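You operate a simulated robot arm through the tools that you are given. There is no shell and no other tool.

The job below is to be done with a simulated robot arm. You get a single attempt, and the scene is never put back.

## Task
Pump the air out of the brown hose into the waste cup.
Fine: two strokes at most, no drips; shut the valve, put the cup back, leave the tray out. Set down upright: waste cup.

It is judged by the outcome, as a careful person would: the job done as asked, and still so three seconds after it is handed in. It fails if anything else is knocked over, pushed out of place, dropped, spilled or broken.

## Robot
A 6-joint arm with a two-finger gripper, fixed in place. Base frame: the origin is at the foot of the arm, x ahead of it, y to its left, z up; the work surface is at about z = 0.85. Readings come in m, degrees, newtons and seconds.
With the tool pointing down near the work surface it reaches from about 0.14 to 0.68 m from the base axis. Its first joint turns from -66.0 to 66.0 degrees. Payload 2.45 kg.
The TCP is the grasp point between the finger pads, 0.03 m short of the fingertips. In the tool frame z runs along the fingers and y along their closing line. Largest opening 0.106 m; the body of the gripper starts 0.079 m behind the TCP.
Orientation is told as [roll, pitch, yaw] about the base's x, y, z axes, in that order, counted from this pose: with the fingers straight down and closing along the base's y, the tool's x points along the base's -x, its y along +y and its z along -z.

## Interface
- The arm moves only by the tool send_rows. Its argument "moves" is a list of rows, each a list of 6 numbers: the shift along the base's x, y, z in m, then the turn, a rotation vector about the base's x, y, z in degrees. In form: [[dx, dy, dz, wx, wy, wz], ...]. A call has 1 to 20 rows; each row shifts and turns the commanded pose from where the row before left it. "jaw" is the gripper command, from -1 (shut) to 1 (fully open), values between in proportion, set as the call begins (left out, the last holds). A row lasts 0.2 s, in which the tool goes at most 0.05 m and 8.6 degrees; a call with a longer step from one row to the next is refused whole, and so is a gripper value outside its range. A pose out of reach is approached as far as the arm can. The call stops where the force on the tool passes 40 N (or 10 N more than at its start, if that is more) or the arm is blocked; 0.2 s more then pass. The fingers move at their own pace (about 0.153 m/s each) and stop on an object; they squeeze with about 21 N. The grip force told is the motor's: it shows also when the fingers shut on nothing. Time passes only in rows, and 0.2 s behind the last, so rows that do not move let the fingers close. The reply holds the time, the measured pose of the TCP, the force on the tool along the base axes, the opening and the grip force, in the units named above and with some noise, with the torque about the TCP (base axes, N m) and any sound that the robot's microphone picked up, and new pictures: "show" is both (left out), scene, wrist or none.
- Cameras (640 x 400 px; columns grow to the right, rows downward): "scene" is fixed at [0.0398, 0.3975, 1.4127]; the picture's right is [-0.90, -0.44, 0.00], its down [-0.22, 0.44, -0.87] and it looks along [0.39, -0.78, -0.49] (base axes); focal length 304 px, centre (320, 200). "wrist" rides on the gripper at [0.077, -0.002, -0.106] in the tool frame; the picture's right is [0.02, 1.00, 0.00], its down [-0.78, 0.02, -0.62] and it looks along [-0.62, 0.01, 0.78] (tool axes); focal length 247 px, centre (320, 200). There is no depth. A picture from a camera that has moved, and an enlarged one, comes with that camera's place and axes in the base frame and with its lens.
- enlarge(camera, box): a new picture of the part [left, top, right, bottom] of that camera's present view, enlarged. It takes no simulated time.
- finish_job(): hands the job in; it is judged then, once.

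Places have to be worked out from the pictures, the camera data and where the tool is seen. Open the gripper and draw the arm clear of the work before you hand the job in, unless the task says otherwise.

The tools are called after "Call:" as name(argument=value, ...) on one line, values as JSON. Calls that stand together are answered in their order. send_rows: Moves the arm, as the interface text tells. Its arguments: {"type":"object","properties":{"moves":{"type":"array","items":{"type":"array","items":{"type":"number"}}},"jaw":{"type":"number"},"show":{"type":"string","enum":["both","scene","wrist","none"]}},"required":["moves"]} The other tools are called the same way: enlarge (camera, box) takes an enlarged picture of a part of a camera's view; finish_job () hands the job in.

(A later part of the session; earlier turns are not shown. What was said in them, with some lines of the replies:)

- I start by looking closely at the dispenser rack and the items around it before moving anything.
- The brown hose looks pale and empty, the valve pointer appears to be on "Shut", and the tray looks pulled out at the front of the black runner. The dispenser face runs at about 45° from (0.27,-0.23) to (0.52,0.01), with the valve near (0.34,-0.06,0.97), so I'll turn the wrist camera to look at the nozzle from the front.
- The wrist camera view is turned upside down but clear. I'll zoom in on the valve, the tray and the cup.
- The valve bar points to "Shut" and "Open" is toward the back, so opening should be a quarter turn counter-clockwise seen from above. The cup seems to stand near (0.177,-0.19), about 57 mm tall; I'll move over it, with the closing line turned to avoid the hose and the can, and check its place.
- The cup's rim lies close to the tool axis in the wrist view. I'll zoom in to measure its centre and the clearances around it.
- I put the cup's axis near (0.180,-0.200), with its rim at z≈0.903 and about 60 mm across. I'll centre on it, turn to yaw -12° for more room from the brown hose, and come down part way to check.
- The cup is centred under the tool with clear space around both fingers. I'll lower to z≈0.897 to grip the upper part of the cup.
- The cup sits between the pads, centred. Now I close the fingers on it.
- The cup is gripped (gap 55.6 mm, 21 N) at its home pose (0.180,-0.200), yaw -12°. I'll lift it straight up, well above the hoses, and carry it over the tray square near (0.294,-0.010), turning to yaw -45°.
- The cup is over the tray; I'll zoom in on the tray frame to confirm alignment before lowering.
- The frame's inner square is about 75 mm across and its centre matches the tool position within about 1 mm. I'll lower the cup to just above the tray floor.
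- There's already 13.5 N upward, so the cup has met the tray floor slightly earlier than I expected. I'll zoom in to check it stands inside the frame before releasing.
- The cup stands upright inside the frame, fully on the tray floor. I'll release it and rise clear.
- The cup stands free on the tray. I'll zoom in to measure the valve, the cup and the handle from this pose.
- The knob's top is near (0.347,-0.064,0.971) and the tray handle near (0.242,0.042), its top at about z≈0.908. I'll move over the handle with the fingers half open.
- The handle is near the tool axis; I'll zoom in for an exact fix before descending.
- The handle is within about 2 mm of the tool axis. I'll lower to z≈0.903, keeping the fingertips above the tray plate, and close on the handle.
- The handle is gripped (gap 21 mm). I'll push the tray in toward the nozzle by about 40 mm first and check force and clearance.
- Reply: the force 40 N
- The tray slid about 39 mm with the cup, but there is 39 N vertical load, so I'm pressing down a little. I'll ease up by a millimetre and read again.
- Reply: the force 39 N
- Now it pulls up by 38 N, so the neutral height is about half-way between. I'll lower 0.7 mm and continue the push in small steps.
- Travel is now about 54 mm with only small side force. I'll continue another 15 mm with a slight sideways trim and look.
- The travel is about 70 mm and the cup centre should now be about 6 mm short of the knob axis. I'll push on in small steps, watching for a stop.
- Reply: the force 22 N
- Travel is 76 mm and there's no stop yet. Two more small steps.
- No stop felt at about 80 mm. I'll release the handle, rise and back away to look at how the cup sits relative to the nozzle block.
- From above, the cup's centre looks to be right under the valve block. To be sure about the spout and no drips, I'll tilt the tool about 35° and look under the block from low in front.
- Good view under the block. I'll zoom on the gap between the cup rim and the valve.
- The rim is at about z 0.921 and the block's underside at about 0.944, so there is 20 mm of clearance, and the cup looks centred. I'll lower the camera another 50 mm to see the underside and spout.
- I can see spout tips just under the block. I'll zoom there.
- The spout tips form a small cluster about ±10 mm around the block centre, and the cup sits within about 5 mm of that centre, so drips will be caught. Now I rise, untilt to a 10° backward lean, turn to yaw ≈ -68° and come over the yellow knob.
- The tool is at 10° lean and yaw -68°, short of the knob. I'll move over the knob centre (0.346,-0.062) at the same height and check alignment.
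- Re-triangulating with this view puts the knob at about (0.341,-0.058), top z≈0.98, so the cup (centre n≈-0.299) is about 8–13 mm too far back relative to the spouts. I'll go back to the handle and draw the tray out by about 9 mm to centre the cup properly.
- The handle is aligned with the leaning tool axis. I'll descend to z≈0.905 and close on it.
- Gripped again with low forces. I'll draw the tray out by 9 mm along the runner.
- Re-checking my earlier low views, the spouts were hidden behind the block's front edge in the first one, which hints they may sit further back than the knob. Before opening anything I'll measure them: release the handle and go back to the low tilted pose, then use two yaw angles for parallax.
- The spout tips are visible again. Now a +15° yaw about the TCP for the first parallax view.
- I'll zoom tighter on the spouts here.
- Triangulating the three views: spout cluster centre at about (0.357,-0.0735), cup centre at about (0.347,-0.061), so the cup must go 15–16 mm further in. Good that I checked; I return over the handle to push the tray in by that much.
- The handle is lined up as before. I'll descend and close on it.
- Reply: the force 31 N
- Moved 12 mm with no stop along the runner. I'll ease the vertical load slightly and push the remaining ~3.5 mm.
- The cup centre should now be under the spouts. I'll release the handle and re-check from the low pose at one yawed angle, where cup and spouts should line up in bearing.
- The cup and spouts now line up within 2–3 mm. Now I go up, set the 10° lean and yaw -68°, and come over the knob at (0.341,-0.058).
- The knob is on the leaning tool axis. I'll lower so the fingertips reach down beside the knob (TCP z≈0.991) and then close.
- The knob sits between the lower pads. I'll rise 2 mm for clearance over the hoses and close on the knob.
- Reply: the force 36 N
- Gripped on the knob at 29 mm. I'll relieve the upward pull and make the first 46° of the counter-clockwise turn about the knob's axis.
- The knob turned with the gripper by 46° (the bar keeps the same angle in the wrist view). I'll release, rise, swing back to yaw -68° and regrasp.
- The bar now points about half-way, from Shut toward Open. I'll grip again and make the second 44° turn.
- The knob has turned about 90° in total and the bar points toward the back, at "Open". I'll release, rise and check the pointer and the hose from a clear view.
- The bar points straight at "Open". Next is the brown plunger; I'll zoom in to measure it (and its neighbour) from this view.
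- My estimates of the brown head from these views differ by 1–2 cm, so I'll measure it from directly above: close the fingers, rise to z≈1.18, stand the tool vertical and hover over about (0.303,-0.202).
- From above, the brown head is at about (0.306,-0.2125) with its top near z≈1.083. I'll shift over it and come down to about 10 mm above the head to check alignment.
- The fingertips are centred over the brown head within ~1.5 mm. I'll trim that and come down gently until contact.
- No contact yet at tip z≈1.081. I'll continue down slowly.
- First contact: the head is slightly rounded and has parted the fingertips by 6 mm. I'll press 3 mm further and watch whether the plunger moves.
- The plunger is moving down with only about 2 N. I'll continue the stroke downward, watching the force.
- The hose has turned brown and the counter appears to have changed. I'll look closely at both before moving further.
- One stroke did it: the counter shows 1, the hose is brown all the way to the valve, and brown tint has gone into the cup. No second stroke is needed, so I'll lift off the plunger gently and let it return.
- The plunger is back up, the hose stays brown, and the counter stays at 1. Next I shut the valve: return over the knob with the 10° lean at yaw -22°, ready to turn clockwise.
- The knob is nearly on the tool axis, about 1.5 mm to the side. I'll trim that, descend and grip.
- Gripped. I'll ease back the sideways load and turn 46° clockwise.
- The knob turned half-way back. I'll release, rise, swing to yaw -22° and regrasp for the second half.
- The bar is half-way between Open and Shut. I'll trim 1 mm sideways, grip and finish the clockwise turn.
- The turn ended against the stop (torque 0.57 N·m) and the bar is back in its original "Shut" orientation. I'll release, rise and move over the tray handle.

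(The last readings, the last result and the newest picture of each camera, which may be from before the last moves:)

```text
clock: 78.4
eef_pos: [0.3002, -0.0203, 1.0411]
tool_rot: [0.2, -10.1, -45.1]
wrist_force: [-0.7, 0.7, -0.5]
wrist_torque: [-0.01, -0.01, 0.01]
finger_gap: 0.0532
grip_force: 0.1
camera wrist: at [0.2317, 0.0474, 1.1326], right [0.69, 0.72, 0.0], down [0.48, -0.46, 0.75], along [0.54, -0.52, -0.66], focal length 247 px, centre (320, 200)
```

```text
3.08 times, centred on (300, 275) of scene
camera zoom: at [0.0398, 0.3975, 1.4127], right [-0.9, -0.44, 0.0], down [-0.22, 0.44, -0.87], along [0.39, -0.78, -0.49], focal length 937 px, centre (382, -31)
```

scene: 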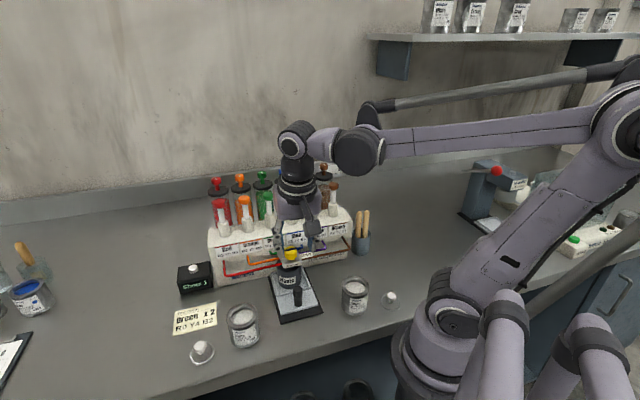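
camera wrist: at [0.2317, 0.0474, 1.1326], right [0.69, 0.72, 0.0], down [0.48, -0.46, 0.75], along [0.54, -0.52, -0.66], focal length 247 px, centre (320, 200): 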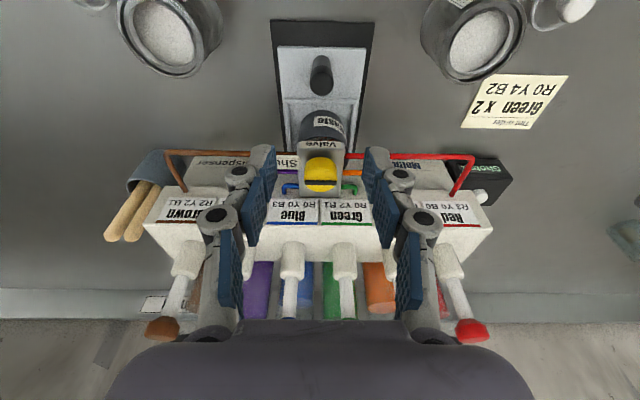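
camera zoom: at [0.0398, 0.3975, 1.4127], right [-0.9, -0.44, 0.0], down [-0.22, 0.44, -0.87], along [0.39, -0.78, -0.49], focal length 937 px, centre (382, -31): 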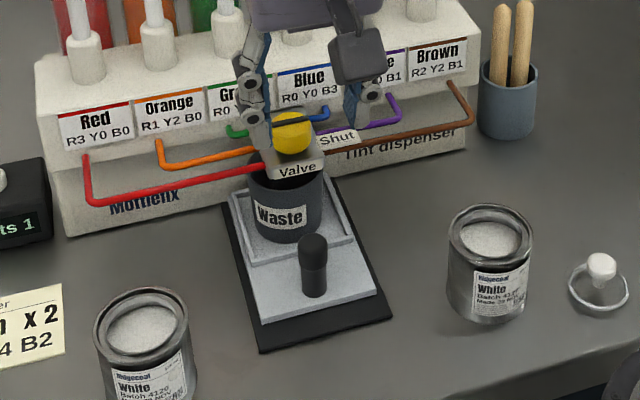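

The valve bar is aligned with "Shut" and nothing has dripped outside the cup. The handle is on the tool axis, so I'll descend and grip it.

Call:
send_rows(moves=[[0.0006, 0.0006, -0.04, 0, 0, 0], [0, 0, -0.04, 0, 0, 0], [0, 0, -0.04, 0, 0, 0], [0, 0, -0.0165, 0, 0, 0], [0, 0, 0, 0, 0, 0]], jaw=0.0, show="none")

Call:
send_rows(moves=[[0, 0, 0, 0, 0, 0], [0, 0, 0, 0, 0, 0], [0, 0, 0, 0, 0, 0]], jaw=-0.8, show="wrist")

```text
clock: 79.6
eef_pos: [0.3028, -0.0179, 0.9052]
tool_rot: [0.1, -10.1, -45.2]
wrist_force: [0.0, -0.1, -0.3]
wrist_torque: [-0.01, -0.01, 0.01]
finger_gap: 0.0528
grip_force: 0.0
```

```text
clock: 80.4
eef_pos: [0.3009, -0.0189, 0.9051]
tool_rot: [0.0, -10.1, -45.1]
wrist_force: [-2.8, -4.3, -1.5]
wrist_torque: [-0.1, 0.13, -0.03]
finger_gap: 0.0215
grip_force: 45.2
camera wrist: at [0.2334, 0.0481, 0.9965], right [0.69, 0.72, 0.0], down [0.48, -0.46, 0.75], along [0.54, -0.52, -0.66], focal length 247 px, centre (320, 200)
```

wrist: 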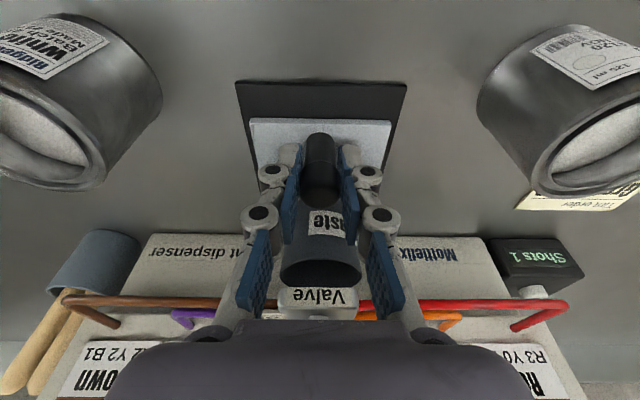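

Gripped with low load. I'll pull the tray back out slowly, first about 42 mm, so the tint in the cup doesn't slosh.

Call:
send_rows(moves=[[-0.00216, 0.00209, 0, 0, 0, 0], [-0.0043, 0.0042, 0, 0, 0, 0], [-0.0043, 0.0042, 0, 0, 0, 0], [-0.0043, 0.0042, 0, 0, 0, 0], [-0.0043, 0.0042, 0, 0, 0, 0], [-0.0043, 0.0042, 0, 0, 0, 0], [-0.0043, 0.0042, 0, 0, 0, 0], [-0.00216, 0.00209, 0, 0, 0, 0], [0, 0, 0, 0, 0, 0]], jaw=-0.8, show="wrist")

```text
clock: 82.4
eef_pos: [0.271, 0.0134, 0.9056]
tool_rot: [0.2, -10.0, -45.0]
wrist_force: [6.7, 7.2, -37.5]
wrist_torque: [0.26, -0.06, 0.0]
finger_gap: 0.0213
grip_force: 44.9
camera wrist: at [0.2025, 0.0785, 0.9973], right [0.69, 0.72, 0.0], down [0.48, -0.46, 0.75], along [0.54, -0.52, -0.66], focal length 247 px, centre (320, 200)
```

wrist: 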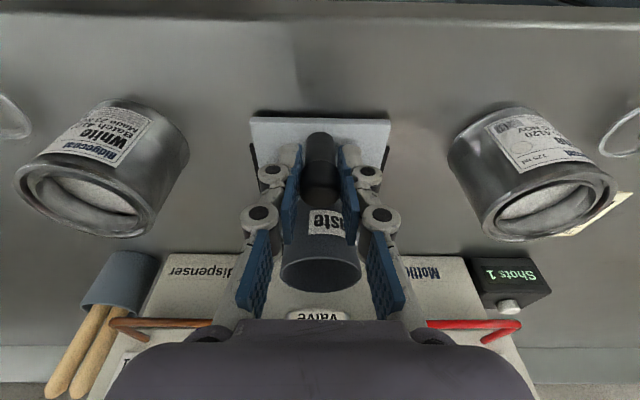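

Half-way out; there's 37 N vertical load, so I'll lower 0.7 mm to neutral and continue.

Call:
send_rows(moves=[[0.0002, 0.0002, -0.0007, 0, 0, 0], [-0.00216, 0.00215, 0, 0, 0, 0], [-0.0043, 0.0042, 0, 0, 0, 0], [-0.0043, 0.0042, 0, 0, 0, 0], [-0.0043, 0.0042, 0, 0, 0, 0], [0, 0, 0, 0, 0, 0]], jaw=-0.8, show="none")

```text
clock: 83.8
eef_pos: [0.2556, 0.0272, 0.9059]
tool_rot: [0.2, -10.2, -45.2]
wrist_force: [7.2, 6.1, 39.7]
wrist_torque: [-0.12, -0.51, 0.05]
finger_gap: 0.0211
grip_force: 44.9
```

Now slightly pressing down; I'll raise 0.6 mm and pull the last ~23 mm.

Call:
send_rows(moves=[[0.0003, 0.0003, 0.0006, 0, 0, 0], [-0.0043, 0.0042, 0, 0, 0, 0], [-0.0043, 0.0042, 0, 0, 0, 0], [-0.0043, 0.0042, 0, 0, 0, 0], [0, 0, 0, 0, 0, 0]], jaw=-0.8, show="wrist")

```text
clock: 85.0
eef_pos: [0.2426, 0.0395, 0.9052]
tool_rot: [0.2, -10.1, -45.2]
wrist_force: [11.8, 11.2, -16.7]
wrist_torque: [0.36, -0.29, 0.07]
finger_gap: 0.0212
grip_force: 45.6
camera wrist: at [0.1746, 0.1061, 0.9967], right [0.69, 0.72, 0.0], down [0.48, -0.46, 0.75], along [0.54, -0.52, -0.66], focal length 247 px, centre (320, 200)
```

wrist: 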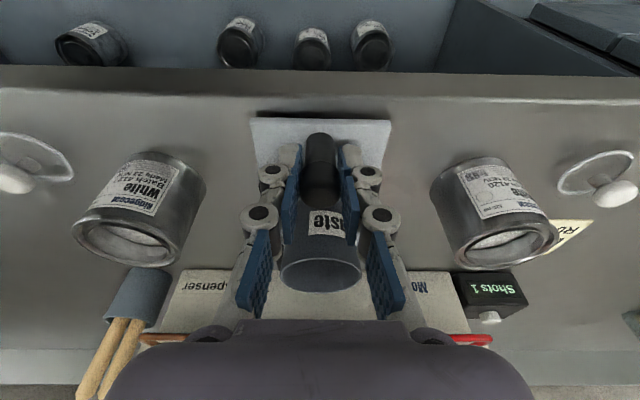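

About 5 mm remain to its original out position. I'll trim the sideways load and pull the rest.

Call:
send_rows(moves=[[0.0004, 0.0004, -0.0003, 0, 0, 0], [-0.002, 0.0019, 0, 0, 0, 0], [-0.002, 0.0019, 0, 0, 0, 0], [0, 0, 0, 0, 0, 0]], jaw=-0.8, show="none")

```text
clock: 86.0
eef_pos: [0.2385, 0.0421, 0.9058]
tool_rot: [0.1, -10.2, -45.1]
wrist_force: [6.5, 5.4, 6.9]
wrist_torque: [0.34, 0.1, -0.04]
finger_gap: 0.0211
grip_force: 44.7
```

The tray handle is back at its starting place. I'll release, rise and look at the tray and cup.

Call:
send_rows(moves=[[0, 0, 0, 0, 0, 0], [0, 0, 0, 0, 0, 0], [0, 0, 0.03, 0, 0, 0], [0, 0, 0.04, 3.475, 3.595, 0], [0, 0, 0.04, 3.475, 3.595, 0], [0.018, -0.0175, 0.02, 0, 0, 0], [0.018, -0.0175, 0, 0, 0, 0], [0, 0, 0, 0, 0, 0]], jaw=0.6, show="both")

Call:
enlarge(camera="wrist", box=[240, 0, 400, 160])

Call:
enlarge(camera="scene", box=[220, 220, 380, 360])

```text
clock: 87.8
eef_pos: [0.2754, 0.0079, 1.0349]
tool_rot: [-0.1, -0.1, -45.1]
wrist_force: [0.2, -0.5, -0.8]
wrist_torque: [0.04, -0.04, -0.01]
finger_gap: 0.0849
grip_force: 0.1
camera wrist: at [0.2197, 0.0621, 1.1418], right [0.69, 0.72, 0.0], down [0.56, -0.54, 0.62], along [0.45, -0.43, -0.78], focal length 247 px, centre (320, 200)
```

scene: 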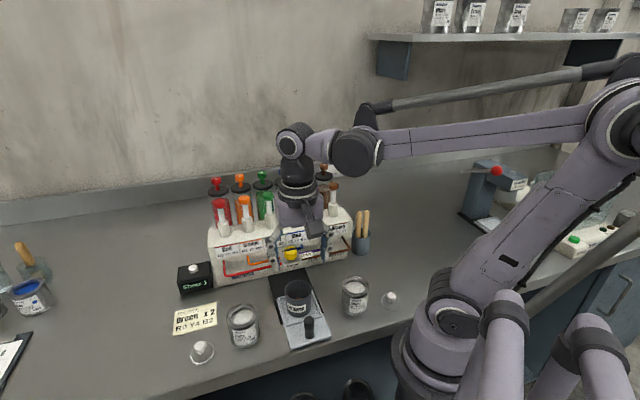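
wrist: 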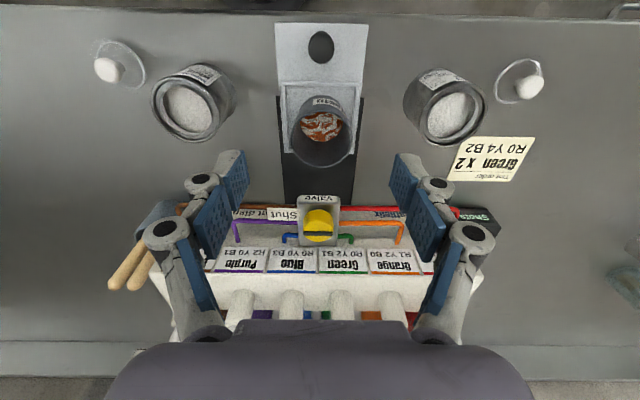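

```text
2.50 times, centred on (320, 80) of wrist
camera zoom: at [0.2197, 0.0621, 1.1418], right [0.69, 0.72, 0.0], down [0.56, -0.54, 0.62], along [0.45, -0.43, -0.78], focal length 617 px, centre (320, 500)
```

zoom: 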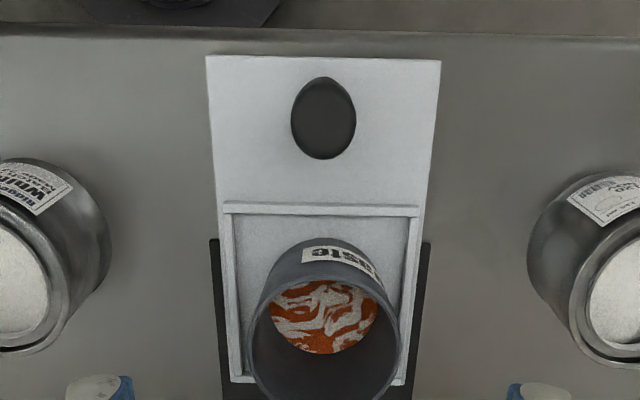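

```text
2.86 times, centred on (300, 290) of scene
camera zoom: at [0.0399, 0.3975, 1.4127], right [-0.9, -0.44, 0.0], down [-0.22, 0.44, -0.87], along [0.39, -0.78, -0.49], focal length 870 px, centre (377, -57)
```

zoom: 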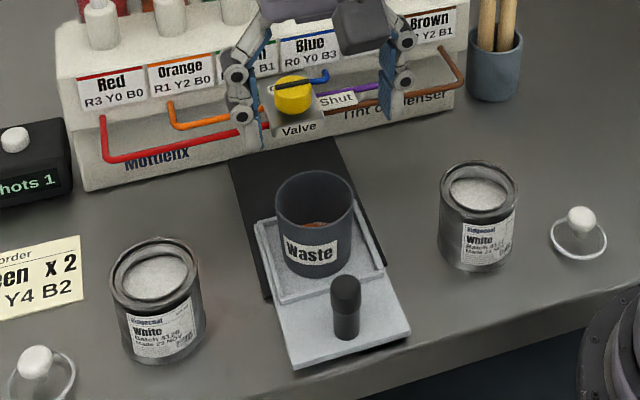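

The tray is back where it started, the tint is inside the cup, and no drops are visible anywhere. Now I move over the cup and descend part way to align.

Call:
send_rows(moves=[[0.0093, -0.009, 0, 0, 0, 0], [0.0093, -0.009, 0, 0, 0, 0], [0, 0, -0.04, 0, 0, 0], [0, 0, -0.03, 0, 0, 0], [0, 0, 0, 0, 0, 0]], jaw=0.6, show="wrist")

Call:
enlarge(camera="wrist", box=[220, 60, 420, 240])

```text
clock: 89.0
eef_pos: [0.2918, -0.01, 0.964]
tool_rot: [-0.2, 0.0, -45.1]
wrist_force: [0.5, -0.1, -0.4]
wrist_torque: [-0.02, 0.0, -0.01]
finger_gap: 0.085
grip_force: 0.1
camera wrist: at [0.2373, 0.0442, 1.0696], right [0.69, 0.72, 0.0], down [0.56, -0.54, 0.62], along [0.45, -0.43, -0.78], focal length 247 px, centre (320, 200)
```

wrist: 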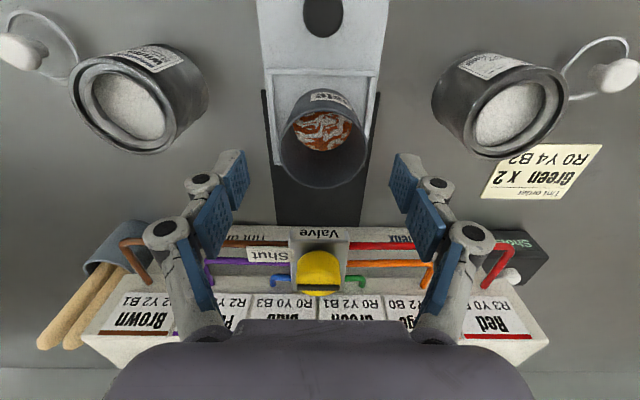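

```text
2.22 times, centred on (320, 150) of wrist
camera zoom: at [0.2373, 0.0442, 1.0696], right [0.69, 0.72, 0.0], down [0.56, -0.54, 0.62], along [0.45, -0.43, -0.78], focal length 549 px, centre (320, 311)
```

zoom: 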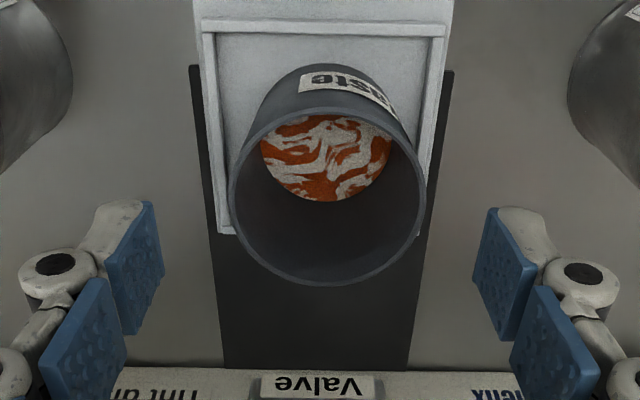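

The cup is centred within 2 mm. I'll trim, lower to the grip height (z≈0.914) and close gently.

Call:
send_rows(moves=[[0.001, 0.001, -0.02, 0, 0, 0], [0, 0, -0.02, 0, 0, 0], [0, 0, -0.0095, 0, 0, 0], [0, 0, 0, 0, 0, 0]], jaw=0.6, show="none")

Call:
send_rows(moves=[[0, 0, 0, 0, 0, 0], [0, 0, 0, 0, 0, 0], [0, 0, 0, 0, 0, 0]], jaw=-0.3, show="wrist")

```text
clock: 90.0
eef_pos: [0.2931, -0.0084, 0.9159]
tool_rot: [-0.1, -0.1, -45.2]
wrist_force: [0.3, -0.1, 0.7]
wrist_torque: [0.04, 0.0, -0.02]
finger_gap: 0.0851
grip_force: 0.1
```

```text
clock: 90.8
eef_pos: [0.2958, -0.0086, 0.9151]
tool_rot: [-0.1, -0.1, -45.0]
wrist_force: [1.2, 1.4, 6.5]
wrist_torque: [0.11, -0.11, 0.03]
finger_gap: 0.0542
grip_force: 21.1
camera wrist: at [0.239, 0.0464, 1.0215], right [0.69, 0.72, 0.0], down [0.56, -0.54, 0.62], along [0.45, -0.43, -0.78], focal length 247 px, centre (320, 200)
```

wrist: 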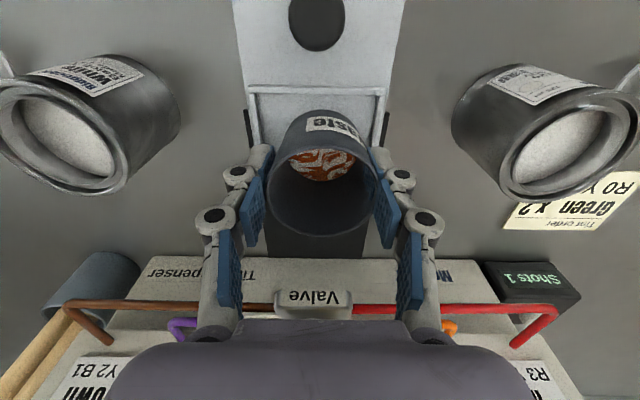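

Gripped at 54 mm. I'll lift straight up smoothly and carry the cup back over its home spot at (0.180,-0.200), turning to yaw -12°.

Call:
send_rows(moves=[[0, 0, 0.008, 0, 0, 0], [0, 0, 0.02, 0, 0, 0], [0, 0, 0.03, 0, 0, 0], [0, 0, 0.035, 0, 0, 0], [0, 0, 0.035, 0, 0, 0], [0, 0, 0.02, 0, 0, 0], [-0.009, -0.013, 0.002, 0, 0, 2], [-0.0165, -0.025, 0, 0, 0, 4.5], [-0.0165, -0.026, 0, 0, 0, 5], [-0.0165, -0.026, 0, 0, 0, 5], [-0.0165, -0.026, 0, 0, 0, 5], [-0.016, -0.0265, 0, 0, 0, 5], [-0.014, -0.026, 0, 0, 0, 4.5], [-0.0088, -0.0222, 0, 0, 0, 2], [0, 0, 0, 0, 0, 0]], jaw=-0.3, show="both")

Call:
enlarge(camera="wrist", box=[180, 0, 460, 260])

```text
clock: 94.0
eef_pos: [0.1806, -0.1991, 1.0664]
tool_rot: [-0.2, -0.1, -12.0]
wrist_force: [-0.2, -0.2, 0.2]
wrist_torque: [0.01, 0.02, 0.0]
finger_gap: 0.054
grip_force: 21.2
camera wrist: at [0.1048, -0.1836, 1.1724], right [0.19, 0.98, 0.0], down [0.77, -0.15, 0.62], along [0.61, -0.12, -0.78], focal length 247 px, centre (320, 200)
```

scene: 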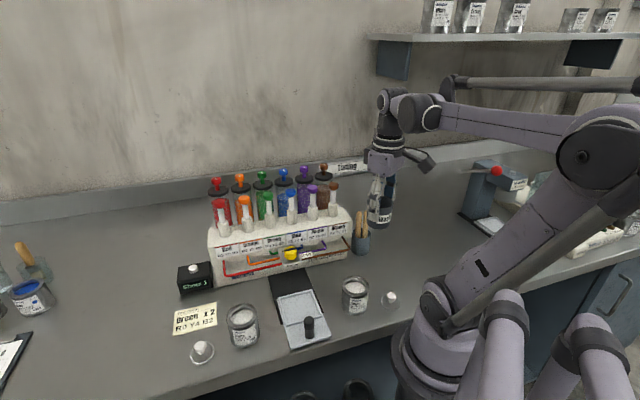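
wrist: 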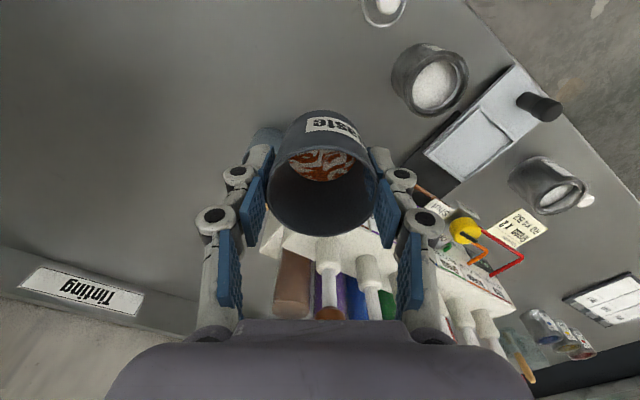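

```text
1.54 times, centred on (320, 130) of wrist
camera zoom: at [0.1048, -0.1836, 1.1724], right [0.19, 0.98, 0.0], down [0.77, -0.15, 0.62], along [0.61, -0.12, -0.78], focal length 380 px, centre (320, 308)
```

zoom: 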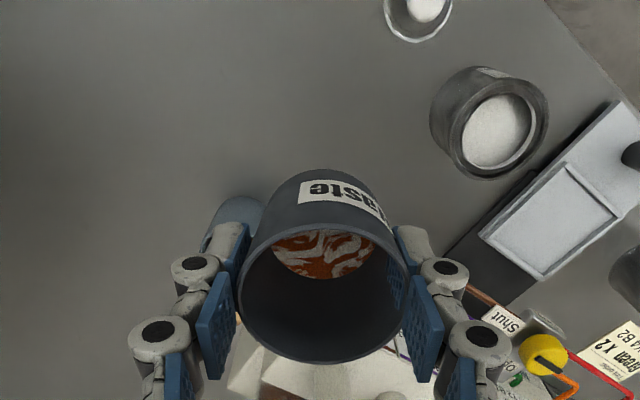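

The cup is over its home spot, upright, and the tray is clean. I'll lower it to just above the table.

Call:
send_rows(moves=[[0, 0, -0.02, 0, 0, 0], [0, 0, -0.035, 0, 0, 0], [0, 0, -0.035, 0, 0, 0], [0, 0, -0.035, 0, 0, 0], [0, 0, -0.025, 0, 0, 0], [0, 0, -0.01, 0, 0, 0], [0, 0, 0, 0, 0, 0]], jaw=-0.3, show="both")

Call:
enlarge(camera="scene", box=[330, 215, 430, 315])

```text
clock: 95.6
eef_pos: [0.1813, -0.2001, 0.9066]
tool_rot: [-0.1, -0.1, -12.1]
wrist_force: [-0.2, 0.1, 0.5]
wrist_torque: [-0.02, 0.02, -0.01]
finger_gap: 0.0539
grip_force: 20.8
camera wrist: at [0.105, -0.1835, 1.0119], right [0.19, 0.98, 0.0], down [0.77, -0.15, 0.62], along [0.61, -0.12, -0.78], focal length 247 px, centre (320, 200)
```

scene: 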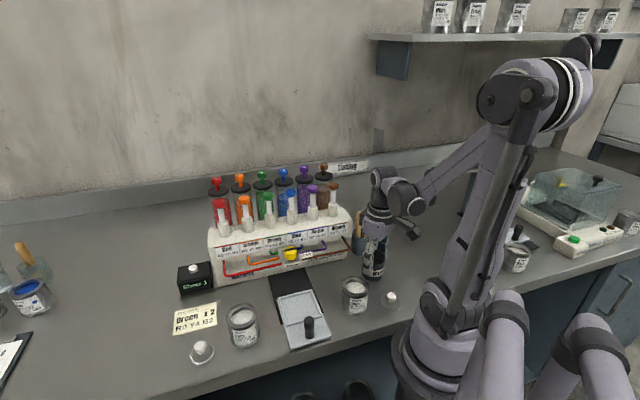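
wrist: 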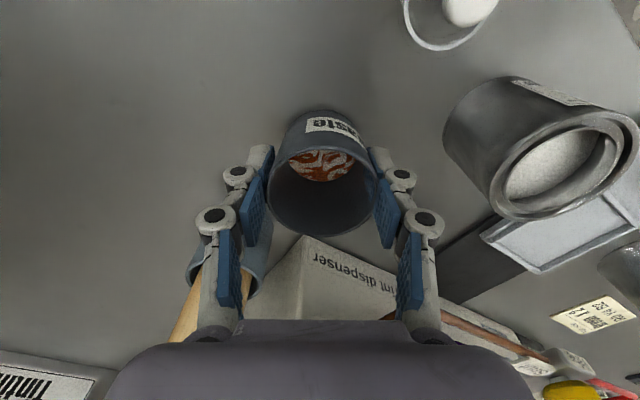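

```text
4.00 times, centred on (380, 265) of scene
camera zoom: at [0.0398, 0.3975, 1.4127], right [-0.9, -0.44, 0.0], down [-0.22, 0.44, -0.87], along [0.39, -0.78, -0.49], focal length 1218 px, centre (80, -60)
```

zoom: 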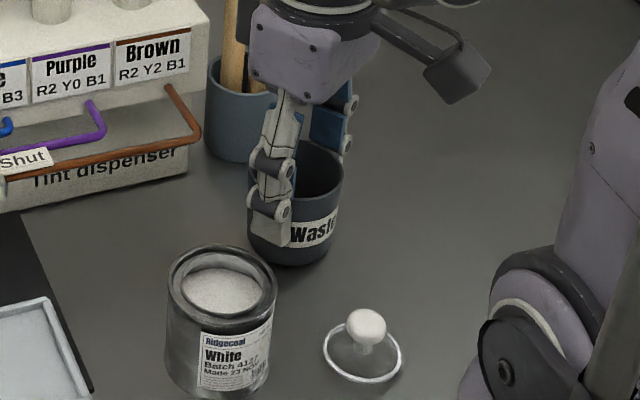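

The cup hangs about 8 mm above the bench. I'll lower in 2 mm steps until it touches.

Call:
send_rows(moves=[[0, 0, -0.002, 0, 0, 0], [0, 0, -0.002, 0, 0, 0], [0, 0, -0.002, 0, 0, 0], [0, 0, -0.001, 0, 0, 0], [0, 0, 0, 0, 0, 0]], jaw=-0.3, show="none")

```text
clock: 96.4
eef_pos: [0.1816, -0.2003, 0.9012]
tool_rot: [0.1, 0.0, -12.2]
wrist_force: [-2.8, 2.6, 21.8]
wrist_torque: [0.08, -0.11, -0.02]
finger_gap: 0.0541
grip_force: 21.6
stopped in row 3: the force on the tool passed its limit at 51 N (the readings are from after the stop); the commanded pose is now the measured one
```

Contact at TCP z≈0.901. I'll zoom in to confirm the cup stands flat on the bench before releasing.

Call:
send_rows(moves=[[0, 0, 0, 0, 0, 0]], jaw=-0.3, show="both")

Call:
enlarge(camera="scene", box=[330, 215, 430, 315])

Call:
enlarge(camera="wrist", box=[180, 80, 460, 280])

```text
clock: 96.8
eef_pos: [0.1815, -0.1987, 0.9013]
tool_rot: [0.0, 0.0, -12.2]
wrist_force: [-2.6, 3.4, 29.6]
wrist_torque: [0.12, -0.06, 0.02]
finger_gap: 0.0544
grip_force: 21.1
camera wrist: at [0.1054, -0.1839, 1.0077], right [0.19, 0.98, 0.0], down [0.77, -0.15, 0.62], along [0.61, -0.12, -0.78], focal length 247 px, centre (320, 200)
```

scene: 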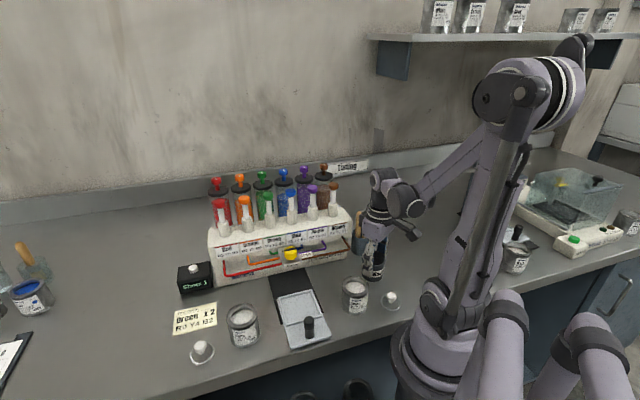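
wrist: 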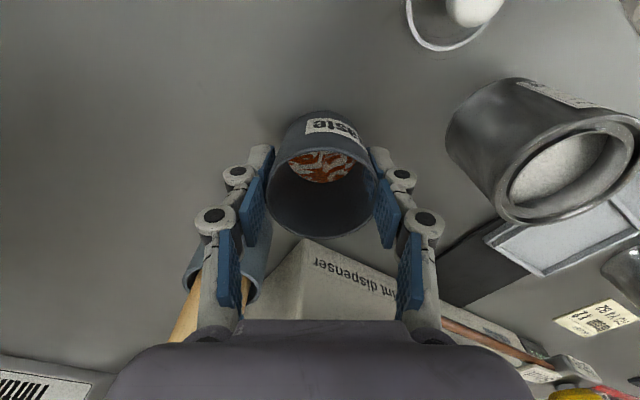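

```text
4.00 times, centred on (380, 265) of scene
camera zoom: at [0.0396, 0.3978, 1.4126], right [-0.9, -0.44, 0.0], down [-0.22, 0.44, -0.87], along [0.39, -0.78, -0.49], focal length 1218 px, centre (80, -60)
```

zoom: 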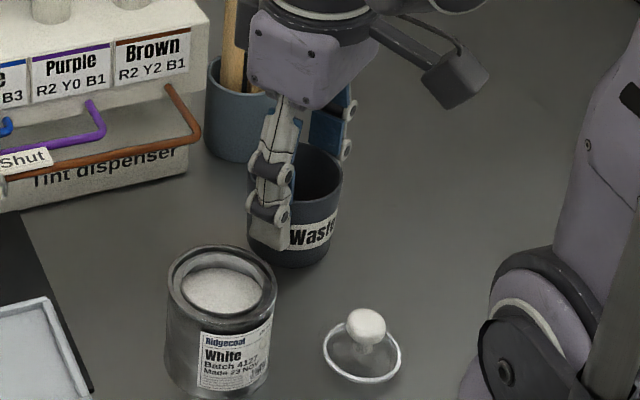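

```text
2.00 times, centred on (320, 180) of wrist
camera zoom: at [0.1054, -0.1839, 1.0077], right [0.19, 0.98, 0.0], down [0.77, -0.15, 0.62], along [0.61, -0.12, -0.78], focal length 494 px, centre (320, 240)
```

zoom: 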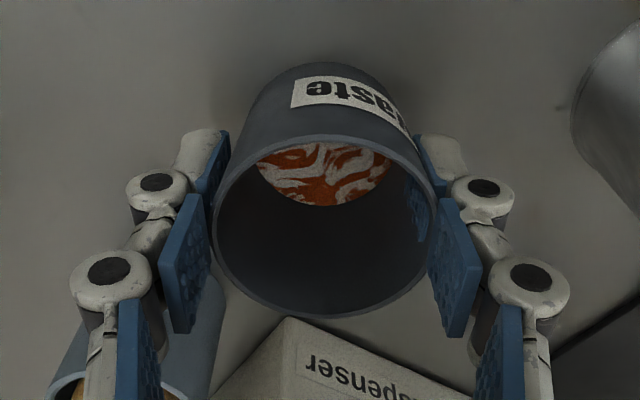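

The cup stands flat at its original place (within about 2–3 mm). I'll relieve the downward load slightly, open the fingers and rise straight up.

Call:
send_rows(moves=[[0, 0, 0.0005, 0, 0, 0], [0, 0, 0, 0, 0, 0]], jaw=-0.3, show="none")

Call:
send_rows(moves=[[0, 0, 0, 0, 0, 0], [0, 0, 0, 0, 0, 0], [0, 0, 0.01, 0, 0, 0], [0, 0, 0.03, 0, 0, 0], [0, 0, 0.04, 0, 0, 0], [0, 0, 0.045, 0, 0, 0], [0, 0, 0.045, 0, 0, 0], [0, 0, 0, 0, 0, 0]], jaw=0.6, show="both")

Call:
enlarge(camera="scene", box=[330, 215, 430, 315])

```text
clock: 97.4
eef_pos: [0.1819, -0.1999, 0.9011]
tool_rot: [0.0, -0.1, -12.2]
wrist_force: [0.1, -1.0, 13.7]
wrist_torque: [0.0, -0.13, 0.02]
finger_gap: 0.0542
grip_force: 20.9
```

```text
clock: 99.2
eef_pos: [0.1816, -0.1999, 1.0727]
tool_rot: [0.0, 0.1, -12.2]
wrist_force: [0.7, -0.2, -0.2]
wrist_torque: [0.02, 0.01, -0.03]
finger_gap: 0.085
grip_force: 0.1
camera wrist: at [0.1057, -0.1837, 1.1787], right [0.19, 0.98, 0.0], down [0.77, -0.15, 0.62], along [0.61, -0.12, -0.78], focal length 247 px, centre (320, 200)
```

scene: 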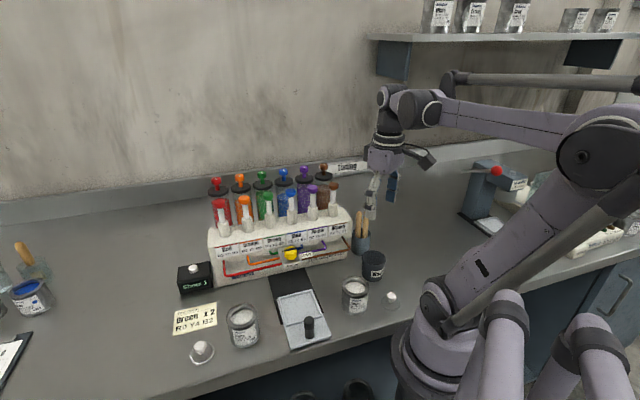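
wrist: 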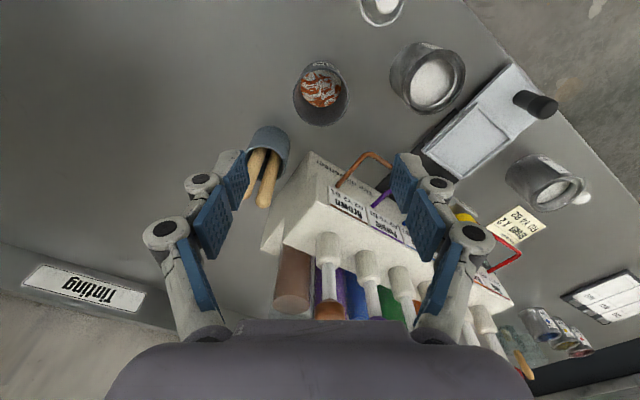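

```text
4.00 times, centred on (380, 265) of scene
camera zoom: at [0.0398, 0.3975, 1.4127], right [-0.9, -0.44, 0.0], down [-0.22, 0.44, -0.87], along [0.39, -0.78, -0.49], focal length 1218 px, centre (80, -60)
```

zoom: 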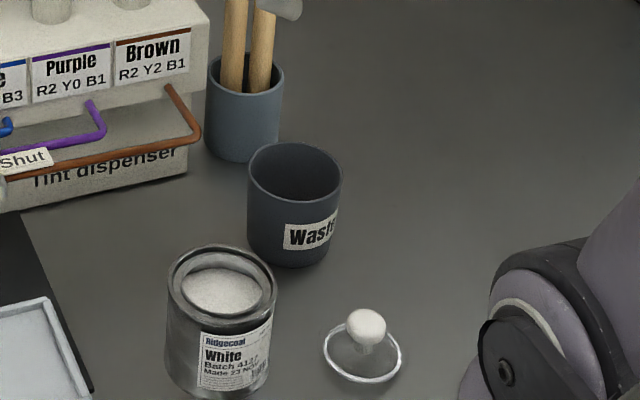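

The cup stands upright at home. I'll raise the arm, open the gripper fully and move well clear, then check everything once more.

Call:
send_rows(moves=[[0, 0, 0.045, 0, 0, 0], [0, 0, 0.045, 0, 0, 0], [0, 0, 0.045, 0, 0, 0], [0, 0, 0.045, 0, 0, 0], [0.017, 0.035, 0.02, 0, 0, 2], [0.017, 0.035, 0.015, 0, 0, 2], [0.02, 0.035, 0, 0, 0, 2], [0.02, 0.035, 0, 0, 0, 2], [0.02, 0.035, 0, 0, 0, 2], [0.02, 0.03, 0, 0, 0, 2], [0.019, 0.025, 0, 0, 0, 0], [0, 0, 0, 0, 0, 0]], jaw=1, show="both")

Call:
enlarge(camera="scene", box=[170, 160, 380, 290])

Call:
enlarge(camera="scene", box=[160, 230, 420, 390])

Call:
enlarge(camera="wrist", box=[100, 0, 440, 220])

```text
clock: 101.8
eef_pos: [0.3141, 0.0303, 1.287]
tool_rot: [0.1, 0.0, -0.2]
wrist_force: [0.2, -0.2, 0.4]
wrist_torque: [0.01, 0.01, 0.01]
finger_gap: 0.106
grip_force: 0.1
camera wrist: at [0.2365, 0.031, 1.3929], right [-0.02, 1.0, 0.0], down [0.78, 0.01, 0.62], along [0.62, 0.01, -0.78], focal length 247 px, centre (320, 200)
```

scene: 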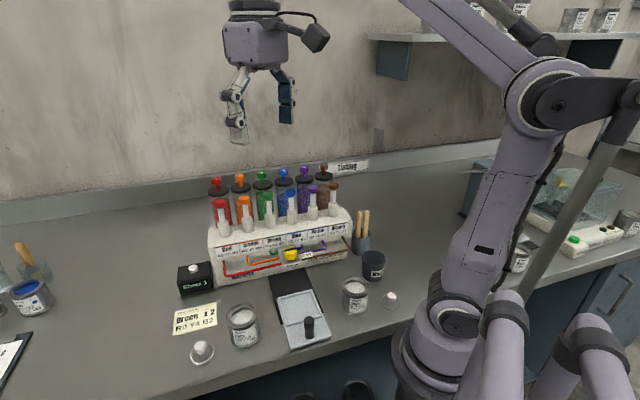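
wrist: 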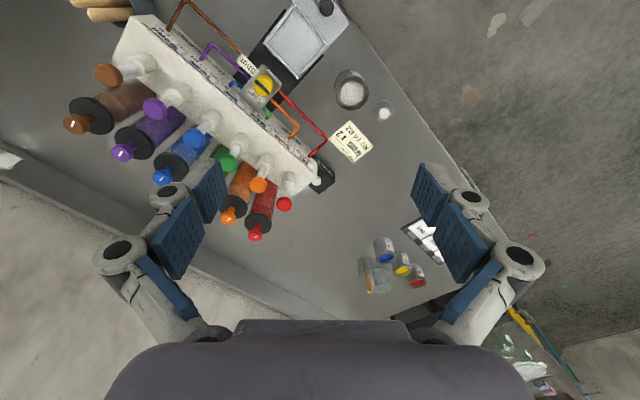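

```text
3.05 times, centred on (275, 225) of scene
camera zoom: at [0.0399, 0.3975, 1.4127], right [-0.9, -0.44, 0.0], down [-0.22, 0.44, -0.87], along [0.39, -0.78, -0.49], focal length 928 px, centre (457, 124)
```

zoom: 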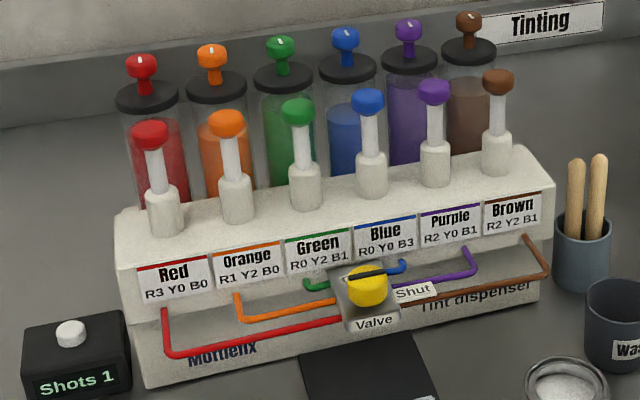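

```text
2.46 times, centred on (290, 310) of scene
camera zoom: at [0.0399, 0.3975, 1.4127], right [-0.9, -0.44, 0.0], down [-0.22, 0.44, -0.87], along [0.39, -0.78, -0.49], focal length 749 px, centre (394, -71)
```

zoom: 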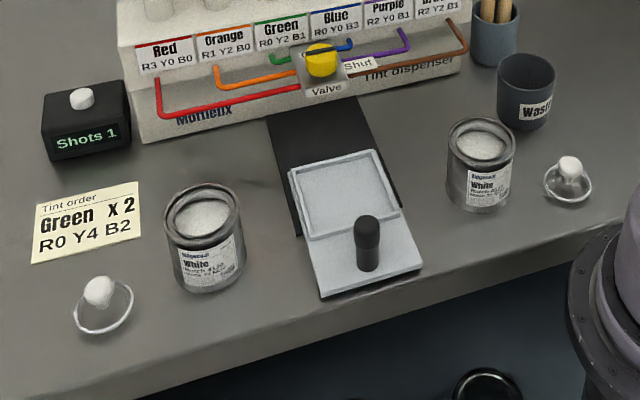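

```text
1.82 times, centred on (270, 110) of wrist
camera zoom: at [0.2365, 0.031, 1.3929], right [-0.02, 1.0, 0.0], down [0.78, 0.01, 0.62], along [0.62, 0.01, -0.78], focal length 449 px, centre (411, 364)
```

zoom: 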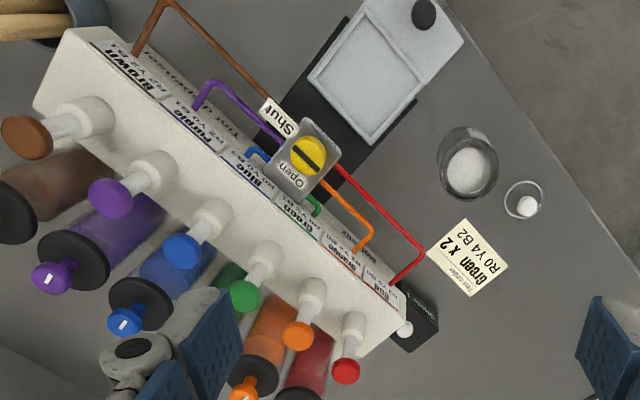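

Everything checks out:
- The brown hose is full after one stroke.
- The valve bar is on "Shut" and the tray is out at its starting place.
- The cup stands upright within about 5 mm of where it was.
- There are no drips, and the arm is clear with the gripper open.

I'll hand the job in.

Call:
finish_job()

```text
The job is handed in.
```

The air is out of the brown hose. One stroke of the brown pump filled it with tint all the way to the valve, and the tint that came through went into the waste cup.

- **Strokes:** one, and the shot counter now reads 1. I didn't reset it.
- **Drips:** none visible on the tray, runner or bench.
- **Valve:** turned back to "Shut" until it hit its stop.
- **Waste cup:** upright and back in its place, about 5 mm from where it started.
- **Tray:** I slid it in to carry the cup under the spouts, then pulled it back out to where it was.

The arm is clear of the work with the gripper open, and the job is handed in.
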